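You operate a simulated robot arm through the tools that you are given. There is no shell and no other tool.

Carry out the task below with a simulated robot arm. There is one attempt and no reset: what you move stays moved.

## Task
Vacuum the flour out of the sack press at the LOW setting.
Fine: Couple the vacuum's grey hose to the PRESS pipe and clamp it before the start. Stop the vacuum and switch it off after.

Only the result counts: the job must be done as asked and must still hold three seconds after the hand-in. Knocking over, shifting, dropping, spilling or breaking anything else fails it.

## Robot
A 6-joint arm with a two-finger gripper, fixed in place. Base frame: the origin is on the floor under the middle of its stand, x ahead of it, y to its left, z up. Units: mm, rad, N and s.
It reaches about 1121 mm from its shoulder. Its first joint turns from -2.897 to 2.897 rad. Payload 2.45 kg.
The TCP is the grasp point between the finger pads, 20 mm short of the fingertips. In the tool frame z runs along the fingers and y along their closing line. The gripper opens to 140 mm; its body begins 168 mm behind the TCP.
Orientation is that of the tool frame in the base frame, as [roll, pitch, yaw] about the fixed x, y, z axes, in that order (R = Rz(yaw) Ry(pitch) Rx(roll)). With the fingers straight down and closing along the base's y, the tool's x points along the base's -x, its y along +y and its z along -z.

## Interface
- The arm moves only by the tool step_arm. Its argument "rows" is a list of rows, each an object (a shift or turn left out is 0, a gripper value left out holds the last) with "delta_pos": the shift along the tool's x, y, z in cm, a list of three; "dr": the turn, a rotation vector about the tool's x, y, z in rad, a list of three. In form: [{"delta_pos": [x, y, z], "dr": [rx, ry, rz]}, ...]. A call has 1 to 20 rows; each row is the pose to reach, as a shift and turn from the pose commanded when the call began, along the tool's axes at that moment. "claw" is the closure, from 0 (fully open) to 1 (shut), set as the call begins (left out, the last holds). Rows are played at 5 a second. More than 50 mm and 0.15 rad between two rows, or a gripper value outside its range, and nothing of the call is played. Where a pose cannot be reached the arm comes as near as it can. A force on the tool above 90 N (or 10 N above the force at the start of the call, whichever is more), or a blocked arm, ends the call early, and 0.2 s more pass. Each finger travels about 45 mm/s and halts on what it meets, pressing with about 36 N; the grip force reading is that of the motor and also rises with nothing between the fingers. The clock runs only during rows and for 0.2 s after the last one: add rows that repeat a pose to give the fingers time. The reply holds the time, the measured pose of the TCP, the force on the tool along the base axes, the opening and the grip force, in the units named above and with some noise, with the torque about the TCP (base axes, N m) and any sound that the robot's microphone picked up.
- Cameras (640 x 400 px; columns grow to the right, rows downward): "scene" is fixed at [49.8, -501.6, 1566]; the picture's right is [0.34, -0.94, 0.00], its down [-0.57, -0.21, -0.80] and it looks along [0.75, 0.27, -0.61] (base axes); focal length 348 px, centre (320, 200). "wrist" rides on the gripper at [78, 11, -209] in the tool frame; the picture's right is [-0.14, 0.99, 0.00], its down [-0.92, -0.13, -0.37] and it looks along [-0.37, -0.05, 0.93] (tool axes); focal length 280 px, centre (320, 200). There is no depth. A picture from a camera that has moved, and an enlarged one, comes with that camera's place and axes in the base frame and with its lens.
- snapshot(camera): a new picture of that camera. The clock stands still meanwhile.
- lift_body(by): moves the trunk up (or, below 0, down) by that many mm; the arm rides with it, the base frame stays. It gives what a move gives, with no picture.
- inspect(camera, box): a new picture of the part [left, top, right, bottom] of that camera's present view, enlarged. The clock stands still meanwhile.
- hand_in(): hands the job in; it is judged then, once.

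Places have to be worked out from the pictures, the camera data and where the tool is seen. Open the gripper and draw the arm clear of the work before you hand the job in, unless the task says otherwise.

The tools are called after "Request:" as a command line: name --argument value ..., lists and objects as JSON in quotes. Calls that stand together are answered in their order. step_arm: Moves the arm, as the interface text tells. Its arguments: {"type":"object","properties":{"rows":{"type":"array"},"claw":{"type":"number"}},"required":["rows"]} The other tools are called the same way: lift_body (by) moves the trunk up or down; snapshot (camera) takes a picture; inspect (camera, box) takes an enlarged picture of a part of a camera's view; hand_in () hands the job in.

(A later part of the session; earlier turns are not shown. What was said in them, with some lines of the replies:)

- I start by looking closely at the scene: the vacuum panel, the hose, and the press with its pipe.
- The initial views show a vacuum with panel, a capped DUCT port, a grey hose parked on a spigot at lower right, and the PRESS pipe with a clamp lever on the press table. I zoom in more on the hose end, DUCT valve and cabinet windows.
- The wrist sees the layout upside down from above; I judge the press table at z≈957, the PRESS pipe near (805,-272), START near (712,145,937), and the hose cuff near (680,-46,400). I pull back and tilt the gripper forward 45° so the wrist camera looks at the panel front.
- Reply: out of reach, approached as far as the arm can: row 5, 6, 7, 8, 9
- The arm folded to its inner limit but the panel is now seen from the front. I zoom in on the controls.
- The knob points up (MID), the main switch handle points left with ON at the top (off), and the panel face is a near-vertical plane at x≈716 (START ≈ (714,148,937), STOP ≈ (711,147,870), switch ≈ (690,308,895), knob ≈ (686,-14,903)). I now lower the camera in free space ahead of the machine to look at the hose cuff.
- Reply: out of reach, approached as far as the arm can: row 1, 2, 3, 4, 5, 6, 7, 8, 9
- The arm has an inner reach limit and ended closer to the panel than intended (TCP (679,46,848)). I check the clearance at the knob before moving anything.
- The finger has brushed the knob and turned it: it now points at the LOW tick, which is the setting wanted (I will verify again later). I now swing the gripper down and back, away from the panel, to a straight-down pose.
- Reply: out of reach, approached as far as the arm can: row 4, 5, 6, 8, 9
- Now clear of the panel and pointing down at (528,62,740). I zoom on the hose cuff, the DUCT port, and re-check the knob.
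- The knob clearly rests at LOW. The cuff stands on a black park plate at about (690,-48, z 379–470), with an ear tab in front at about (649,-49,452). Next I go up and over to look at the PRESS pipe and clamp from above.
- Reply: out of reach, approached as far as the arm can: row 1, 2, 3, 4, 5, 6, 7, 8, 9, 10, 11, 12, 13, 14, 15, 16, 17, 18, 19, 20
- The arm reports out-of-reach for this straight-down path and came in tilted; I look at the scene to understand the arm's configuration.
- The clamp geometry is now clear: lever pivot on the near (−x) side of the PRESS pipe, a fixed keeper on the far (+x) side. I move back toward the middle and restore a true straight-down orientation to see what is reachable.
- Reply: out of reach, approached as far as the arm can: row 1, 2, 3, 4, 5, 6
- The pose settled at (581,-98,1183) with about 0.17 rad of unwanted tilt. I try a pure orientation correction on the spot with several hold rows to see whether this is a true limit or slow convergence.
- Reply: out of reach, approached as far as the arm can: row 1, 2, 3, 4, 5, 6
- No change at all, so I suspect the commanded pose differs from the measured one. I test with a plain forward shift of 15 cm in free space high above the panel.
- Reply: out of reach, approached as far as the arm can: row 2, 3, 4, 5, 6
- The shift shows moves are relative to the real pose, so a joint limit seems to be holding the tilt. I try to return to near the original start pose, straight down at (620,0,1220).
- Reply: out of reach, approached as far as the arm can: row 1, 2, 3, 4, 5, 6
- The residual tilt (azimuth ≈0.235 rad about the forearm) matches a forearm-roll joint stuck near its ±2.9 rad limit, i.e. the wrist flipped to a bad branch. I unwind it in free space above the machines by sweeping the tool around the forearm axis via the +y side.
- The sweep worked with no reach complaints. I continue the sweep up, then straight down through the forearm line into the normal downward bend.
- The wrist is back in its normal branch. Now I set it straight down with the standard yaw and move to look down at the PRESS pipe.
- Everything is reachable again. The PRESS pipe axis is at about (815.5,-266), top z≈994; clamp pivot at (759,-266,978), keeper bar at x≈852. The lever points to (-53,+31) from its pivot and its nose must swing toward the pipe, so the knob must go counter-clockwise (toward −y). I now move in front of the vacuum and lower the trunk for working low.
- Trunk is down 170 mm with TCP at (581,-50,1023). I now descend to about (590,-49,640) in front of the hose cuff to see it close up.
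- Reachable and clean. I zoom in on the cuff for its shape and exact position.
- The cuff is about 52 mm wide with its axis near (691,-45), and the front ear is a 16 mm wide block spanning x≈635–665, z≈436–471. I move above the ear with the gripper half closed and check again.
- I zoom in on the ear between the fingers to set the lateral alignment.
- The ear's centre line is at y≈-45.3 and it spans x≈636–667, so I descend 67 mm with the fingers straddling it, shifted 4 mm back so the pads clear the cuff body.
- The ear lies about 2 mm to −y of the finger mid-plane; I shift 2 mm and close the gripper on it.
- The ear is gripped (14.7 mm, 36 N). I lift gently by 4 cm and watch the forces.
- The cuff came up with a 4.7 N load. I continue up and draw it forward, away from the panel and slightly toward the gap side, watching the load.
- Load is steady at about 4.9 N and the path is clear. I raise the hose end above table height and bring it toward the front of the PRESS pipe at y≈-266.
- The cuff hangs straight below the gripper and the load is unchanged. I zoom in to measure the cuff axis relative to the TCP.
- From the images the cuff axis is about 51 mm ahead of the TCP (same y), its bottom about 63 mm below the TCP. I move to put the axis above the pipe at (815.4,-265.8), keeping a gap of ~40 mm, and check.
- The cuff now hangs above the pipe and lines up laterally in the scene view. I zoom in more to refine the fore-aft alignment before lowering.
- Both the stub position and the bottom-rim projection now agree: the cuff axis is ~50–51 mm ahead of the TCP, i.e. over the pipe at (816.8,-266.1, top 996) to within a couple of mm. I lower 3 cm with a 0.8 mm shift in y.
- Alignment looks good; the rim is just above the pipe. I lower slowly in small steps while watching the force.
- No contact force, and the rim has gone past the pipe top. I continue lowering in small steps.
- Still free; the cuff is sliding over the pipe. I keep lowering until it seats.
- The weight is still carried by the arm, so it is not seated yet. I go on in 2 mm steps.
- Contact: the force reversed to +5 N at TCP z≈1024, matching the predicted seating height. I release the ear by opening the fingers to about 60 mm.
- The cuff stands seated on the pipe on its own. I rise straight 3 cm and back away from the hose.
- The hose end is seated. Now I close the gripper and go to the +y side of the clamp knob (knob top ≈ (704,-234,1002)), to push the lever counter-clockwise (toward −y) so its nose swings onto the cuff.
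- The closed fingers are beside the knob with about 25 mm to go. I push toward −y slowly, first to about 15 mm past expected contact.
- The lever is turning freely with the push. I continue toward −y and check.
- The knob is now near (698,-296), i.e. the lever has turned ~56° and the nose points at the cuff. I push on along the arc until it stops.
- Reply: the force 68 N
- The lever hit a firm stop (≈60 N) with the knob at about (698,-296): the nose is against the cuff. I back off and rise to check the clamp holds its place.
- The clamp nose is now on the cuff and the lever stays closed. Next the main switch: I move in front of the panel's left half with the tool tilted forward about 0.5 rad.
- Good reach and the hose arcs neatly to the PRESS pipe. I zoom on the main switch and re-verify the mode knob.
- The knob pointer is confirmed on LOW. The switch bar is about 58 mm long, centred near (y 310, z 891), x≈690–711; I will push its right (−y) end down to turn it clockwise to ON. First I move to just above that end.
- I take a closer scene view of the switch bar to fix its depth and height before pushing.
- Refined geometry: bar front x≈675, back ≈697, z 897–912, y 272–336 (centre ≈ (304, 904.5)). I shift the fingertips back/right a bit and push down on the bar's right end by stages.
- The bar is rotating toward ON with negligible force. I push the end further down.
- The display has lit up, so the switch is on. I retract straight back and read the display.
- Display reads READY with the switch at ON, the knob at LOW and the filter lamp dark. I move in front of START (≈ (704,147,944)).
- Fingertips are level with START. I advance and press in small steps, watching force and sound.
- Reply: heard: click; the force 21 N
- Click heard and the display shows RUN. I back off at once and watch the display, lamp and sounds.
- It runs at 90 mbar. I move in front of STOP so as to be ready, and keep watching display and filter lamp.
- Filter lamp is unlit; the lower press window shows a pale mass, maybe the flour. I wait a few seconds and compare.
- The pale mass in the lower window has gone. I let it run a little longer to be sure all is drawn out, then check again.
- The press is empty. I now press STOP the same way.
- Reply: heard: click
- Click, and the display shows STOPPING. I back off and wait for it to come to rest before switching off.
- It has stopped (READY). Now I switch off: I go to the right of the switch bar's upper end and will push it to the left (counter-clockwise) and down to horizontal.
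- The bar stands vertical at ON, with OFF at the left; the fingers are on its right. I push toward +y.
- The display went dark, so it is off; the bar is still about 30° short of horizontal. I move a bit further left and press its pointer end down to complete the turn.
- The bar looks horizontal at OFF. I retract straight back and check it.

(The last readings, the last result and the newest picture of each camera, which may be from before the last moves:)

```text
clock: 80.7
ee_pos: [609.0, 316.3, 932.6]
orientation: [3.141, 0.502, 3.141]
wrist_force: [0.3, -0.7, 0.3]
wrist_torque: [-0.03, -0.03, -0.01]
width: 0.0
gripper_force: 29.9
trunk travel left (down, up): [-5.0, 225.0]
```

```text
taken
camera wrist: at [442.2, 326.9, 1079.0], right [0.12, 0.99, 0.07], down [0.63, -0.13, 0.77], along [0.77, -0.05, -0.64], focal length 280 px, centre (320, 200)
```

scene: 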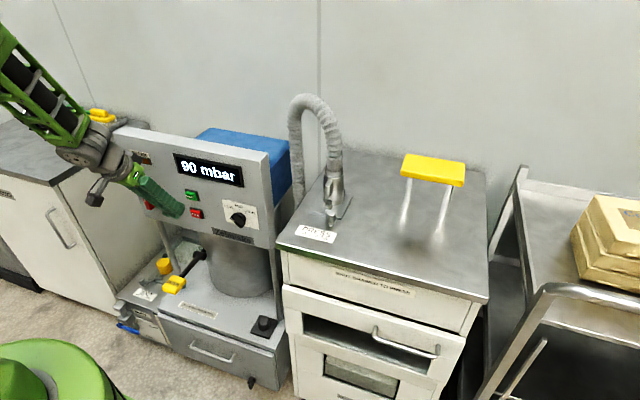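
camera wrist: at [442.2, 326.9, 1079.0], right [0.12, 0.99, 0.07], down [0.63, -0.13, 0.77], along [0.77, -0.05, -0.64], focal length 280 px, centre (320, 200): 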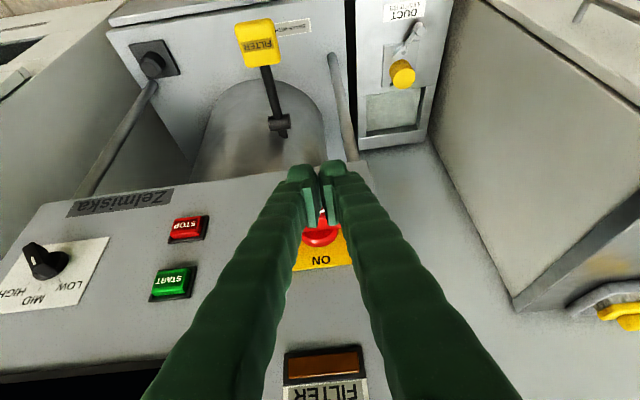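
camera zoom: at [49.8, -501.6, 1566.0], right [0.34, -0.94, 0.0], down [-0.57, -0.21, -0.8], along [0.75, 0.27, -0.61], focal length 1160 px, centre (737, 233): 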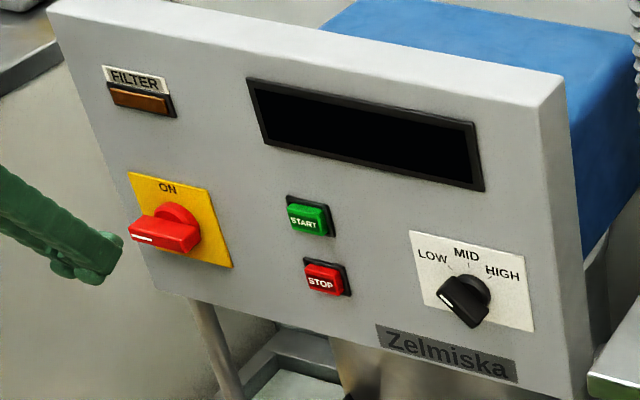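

The switch is back at OFF, the display is dark, the filter lamp unlit. I draw the arm up and clear, open the gripper, and do a last check of hose, clamp and window.

Request:
step_arm --rows '[{"delta_pos": [-1.5, 0, -3.5]}, {"delta_pos": [-3.4, 0, -7.0]}, {"delta_pos": [-5.3, -1.0, -10.5]}, {"delta_pos": [-7.2, -3.0, -14.0]}, {"delta_pos": [-9.0, -6.0, -17.5]}, {"delta_pos": [-10.5, -9.0, -20.5]}, {"delta_pos": [-10.5, -9.0, -20.5]}]'

Request:
step_arm --rows '[{"delta_pos": [0, 0, 0]}, {"delta_pos": [0, 0, 0]}, {"delta_pos": [0, 0, 0]}, {"delta_pos": [0, 0, 0]}, {"delta_pos": [0, 0, 0]}, {"delta_pos": [0, 0, 0]}, {"delta_pos": [0, 0, 0]}, {"delta_pos": [0, 0, 0]}, {"delta_pos": [0, 0, 0]}, {"delta_pos": [0, 0, 0]}]' --claw 0

Request:
snapshot --camera "scene"

Request:
inspect --camera "scene" --box '[275, 90, 375, 240]'

Request:
inspect --camera "scene" --box '[270, 280, 480, 400]'

Request:
inspect --camera "scene" --box '[100, 120, 280, 250]'

```text
clock: 82.3
ee_pos: [604.6, 227.4, 1162.2]
orientation: [-3.141, 0.5, -3.141]
wrist_force: [-1.1, -0.3, -0.1]
wrist_torque: [-0.01, -0.02, 0.02]
width: 0.2
gripper_force: 29.3
trunk travel left (down, up): [-5.0, 225.0]
```

```text
clock: 84.5
ee_pos: [604.8, 228.7, 1162.3]
orientation: [3.14, 0.501, 3.141]
wrist_force: [-0.3, 1.0, 0.6]
wrist_torque: [0.02, -0.04, -0.02]
width: 139.9
gripper_force: 0.0
trunk travel left (down, up): [-5.0, 225.0]
```

```text
taken
```

scene: 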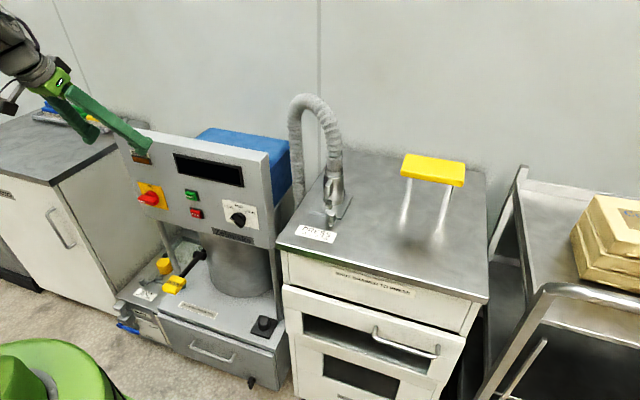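

```text
2.67 times, centred on (325, 165) of scene
camera zoom: at [49.8, -501.6, 1566.0], right [0.34, -0.94, 0.0], down [-0.57, -0.21, -0.8], along [0.75, 0.27, -0.61], focal length 928 px, centre (307, 293)
```

zoom: 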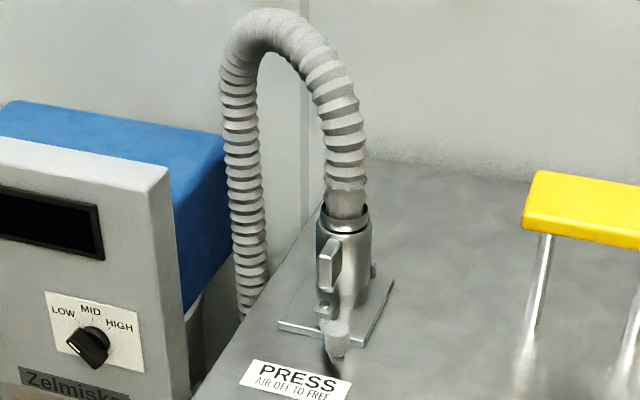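

```text
3.05 times, centred on (375, 340) of scene
camera zoom: at [49.8, -501.6, 1566.0], right [0.34, -0.94, 0.0], down [-0.57, -0.21, -0.8], along [0.75, 0.27, -0.61], focal length 1060 px, centre (152, -227)
```

zoom: 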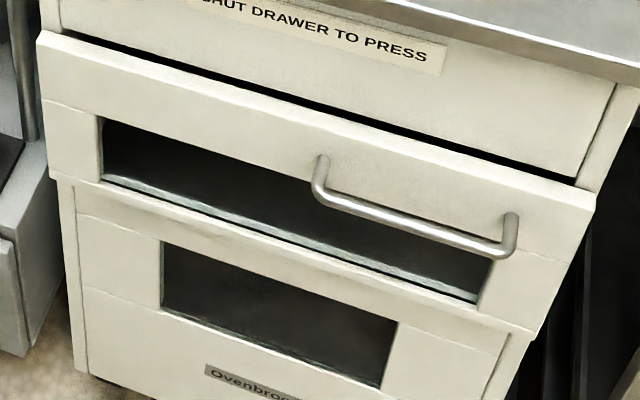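

```text
3.08 times, centred on (190, 185) of scene
camera zoom: at [49.8, -501.6, 1566.0], right [0.34, -0.94, 0.0], down [-0.57, -0.21, -0.8], along [0.75, 0.27, -0.61], focal length 1071 px, centre (720, 246)
```

zoom: 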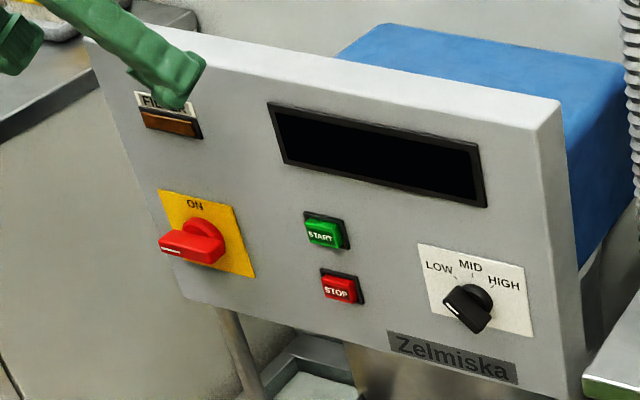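

All is as asked: the hose is seated on the PRESS pipe and clamped, and the press window is empty. The knob is at LOW, the vacuum was stopped and switched OFF, and the open gripper is clear of the work. I hand in.

Request:
hand_in

```text
The job is handed in.
```

The flour has been vacuumed out of the sack press at LOW, and the job is handed in; I haven't seen the judged result.

- **Hose:** The grey hose is on the PRESS pipe and was clamped before the start. It is still coupled there, because the task didn't ask for it to be put back.
- **Run:** The vacuum ran for about 7 seconds at 90 mbar. The pale mass in the lower press window was gone after about 4 seconds, and the filter lamp stayed dark.
- **Shutdown:** I pressed STOP and waited for the display to return to READY. I then turned the main switch to OFF, and the display went dark.
- **Setting:** My gripper brushed the mode knob by accident early on and turned it from MID to LOW. I checked it before and after the run, and it was still on LOW at the end.
- **Robot:** The arm is drawn clear with the gripper open. The trunk is still 170 mm lower than at the start.

Nothing else was knocked, dropped or spilled that I could see.
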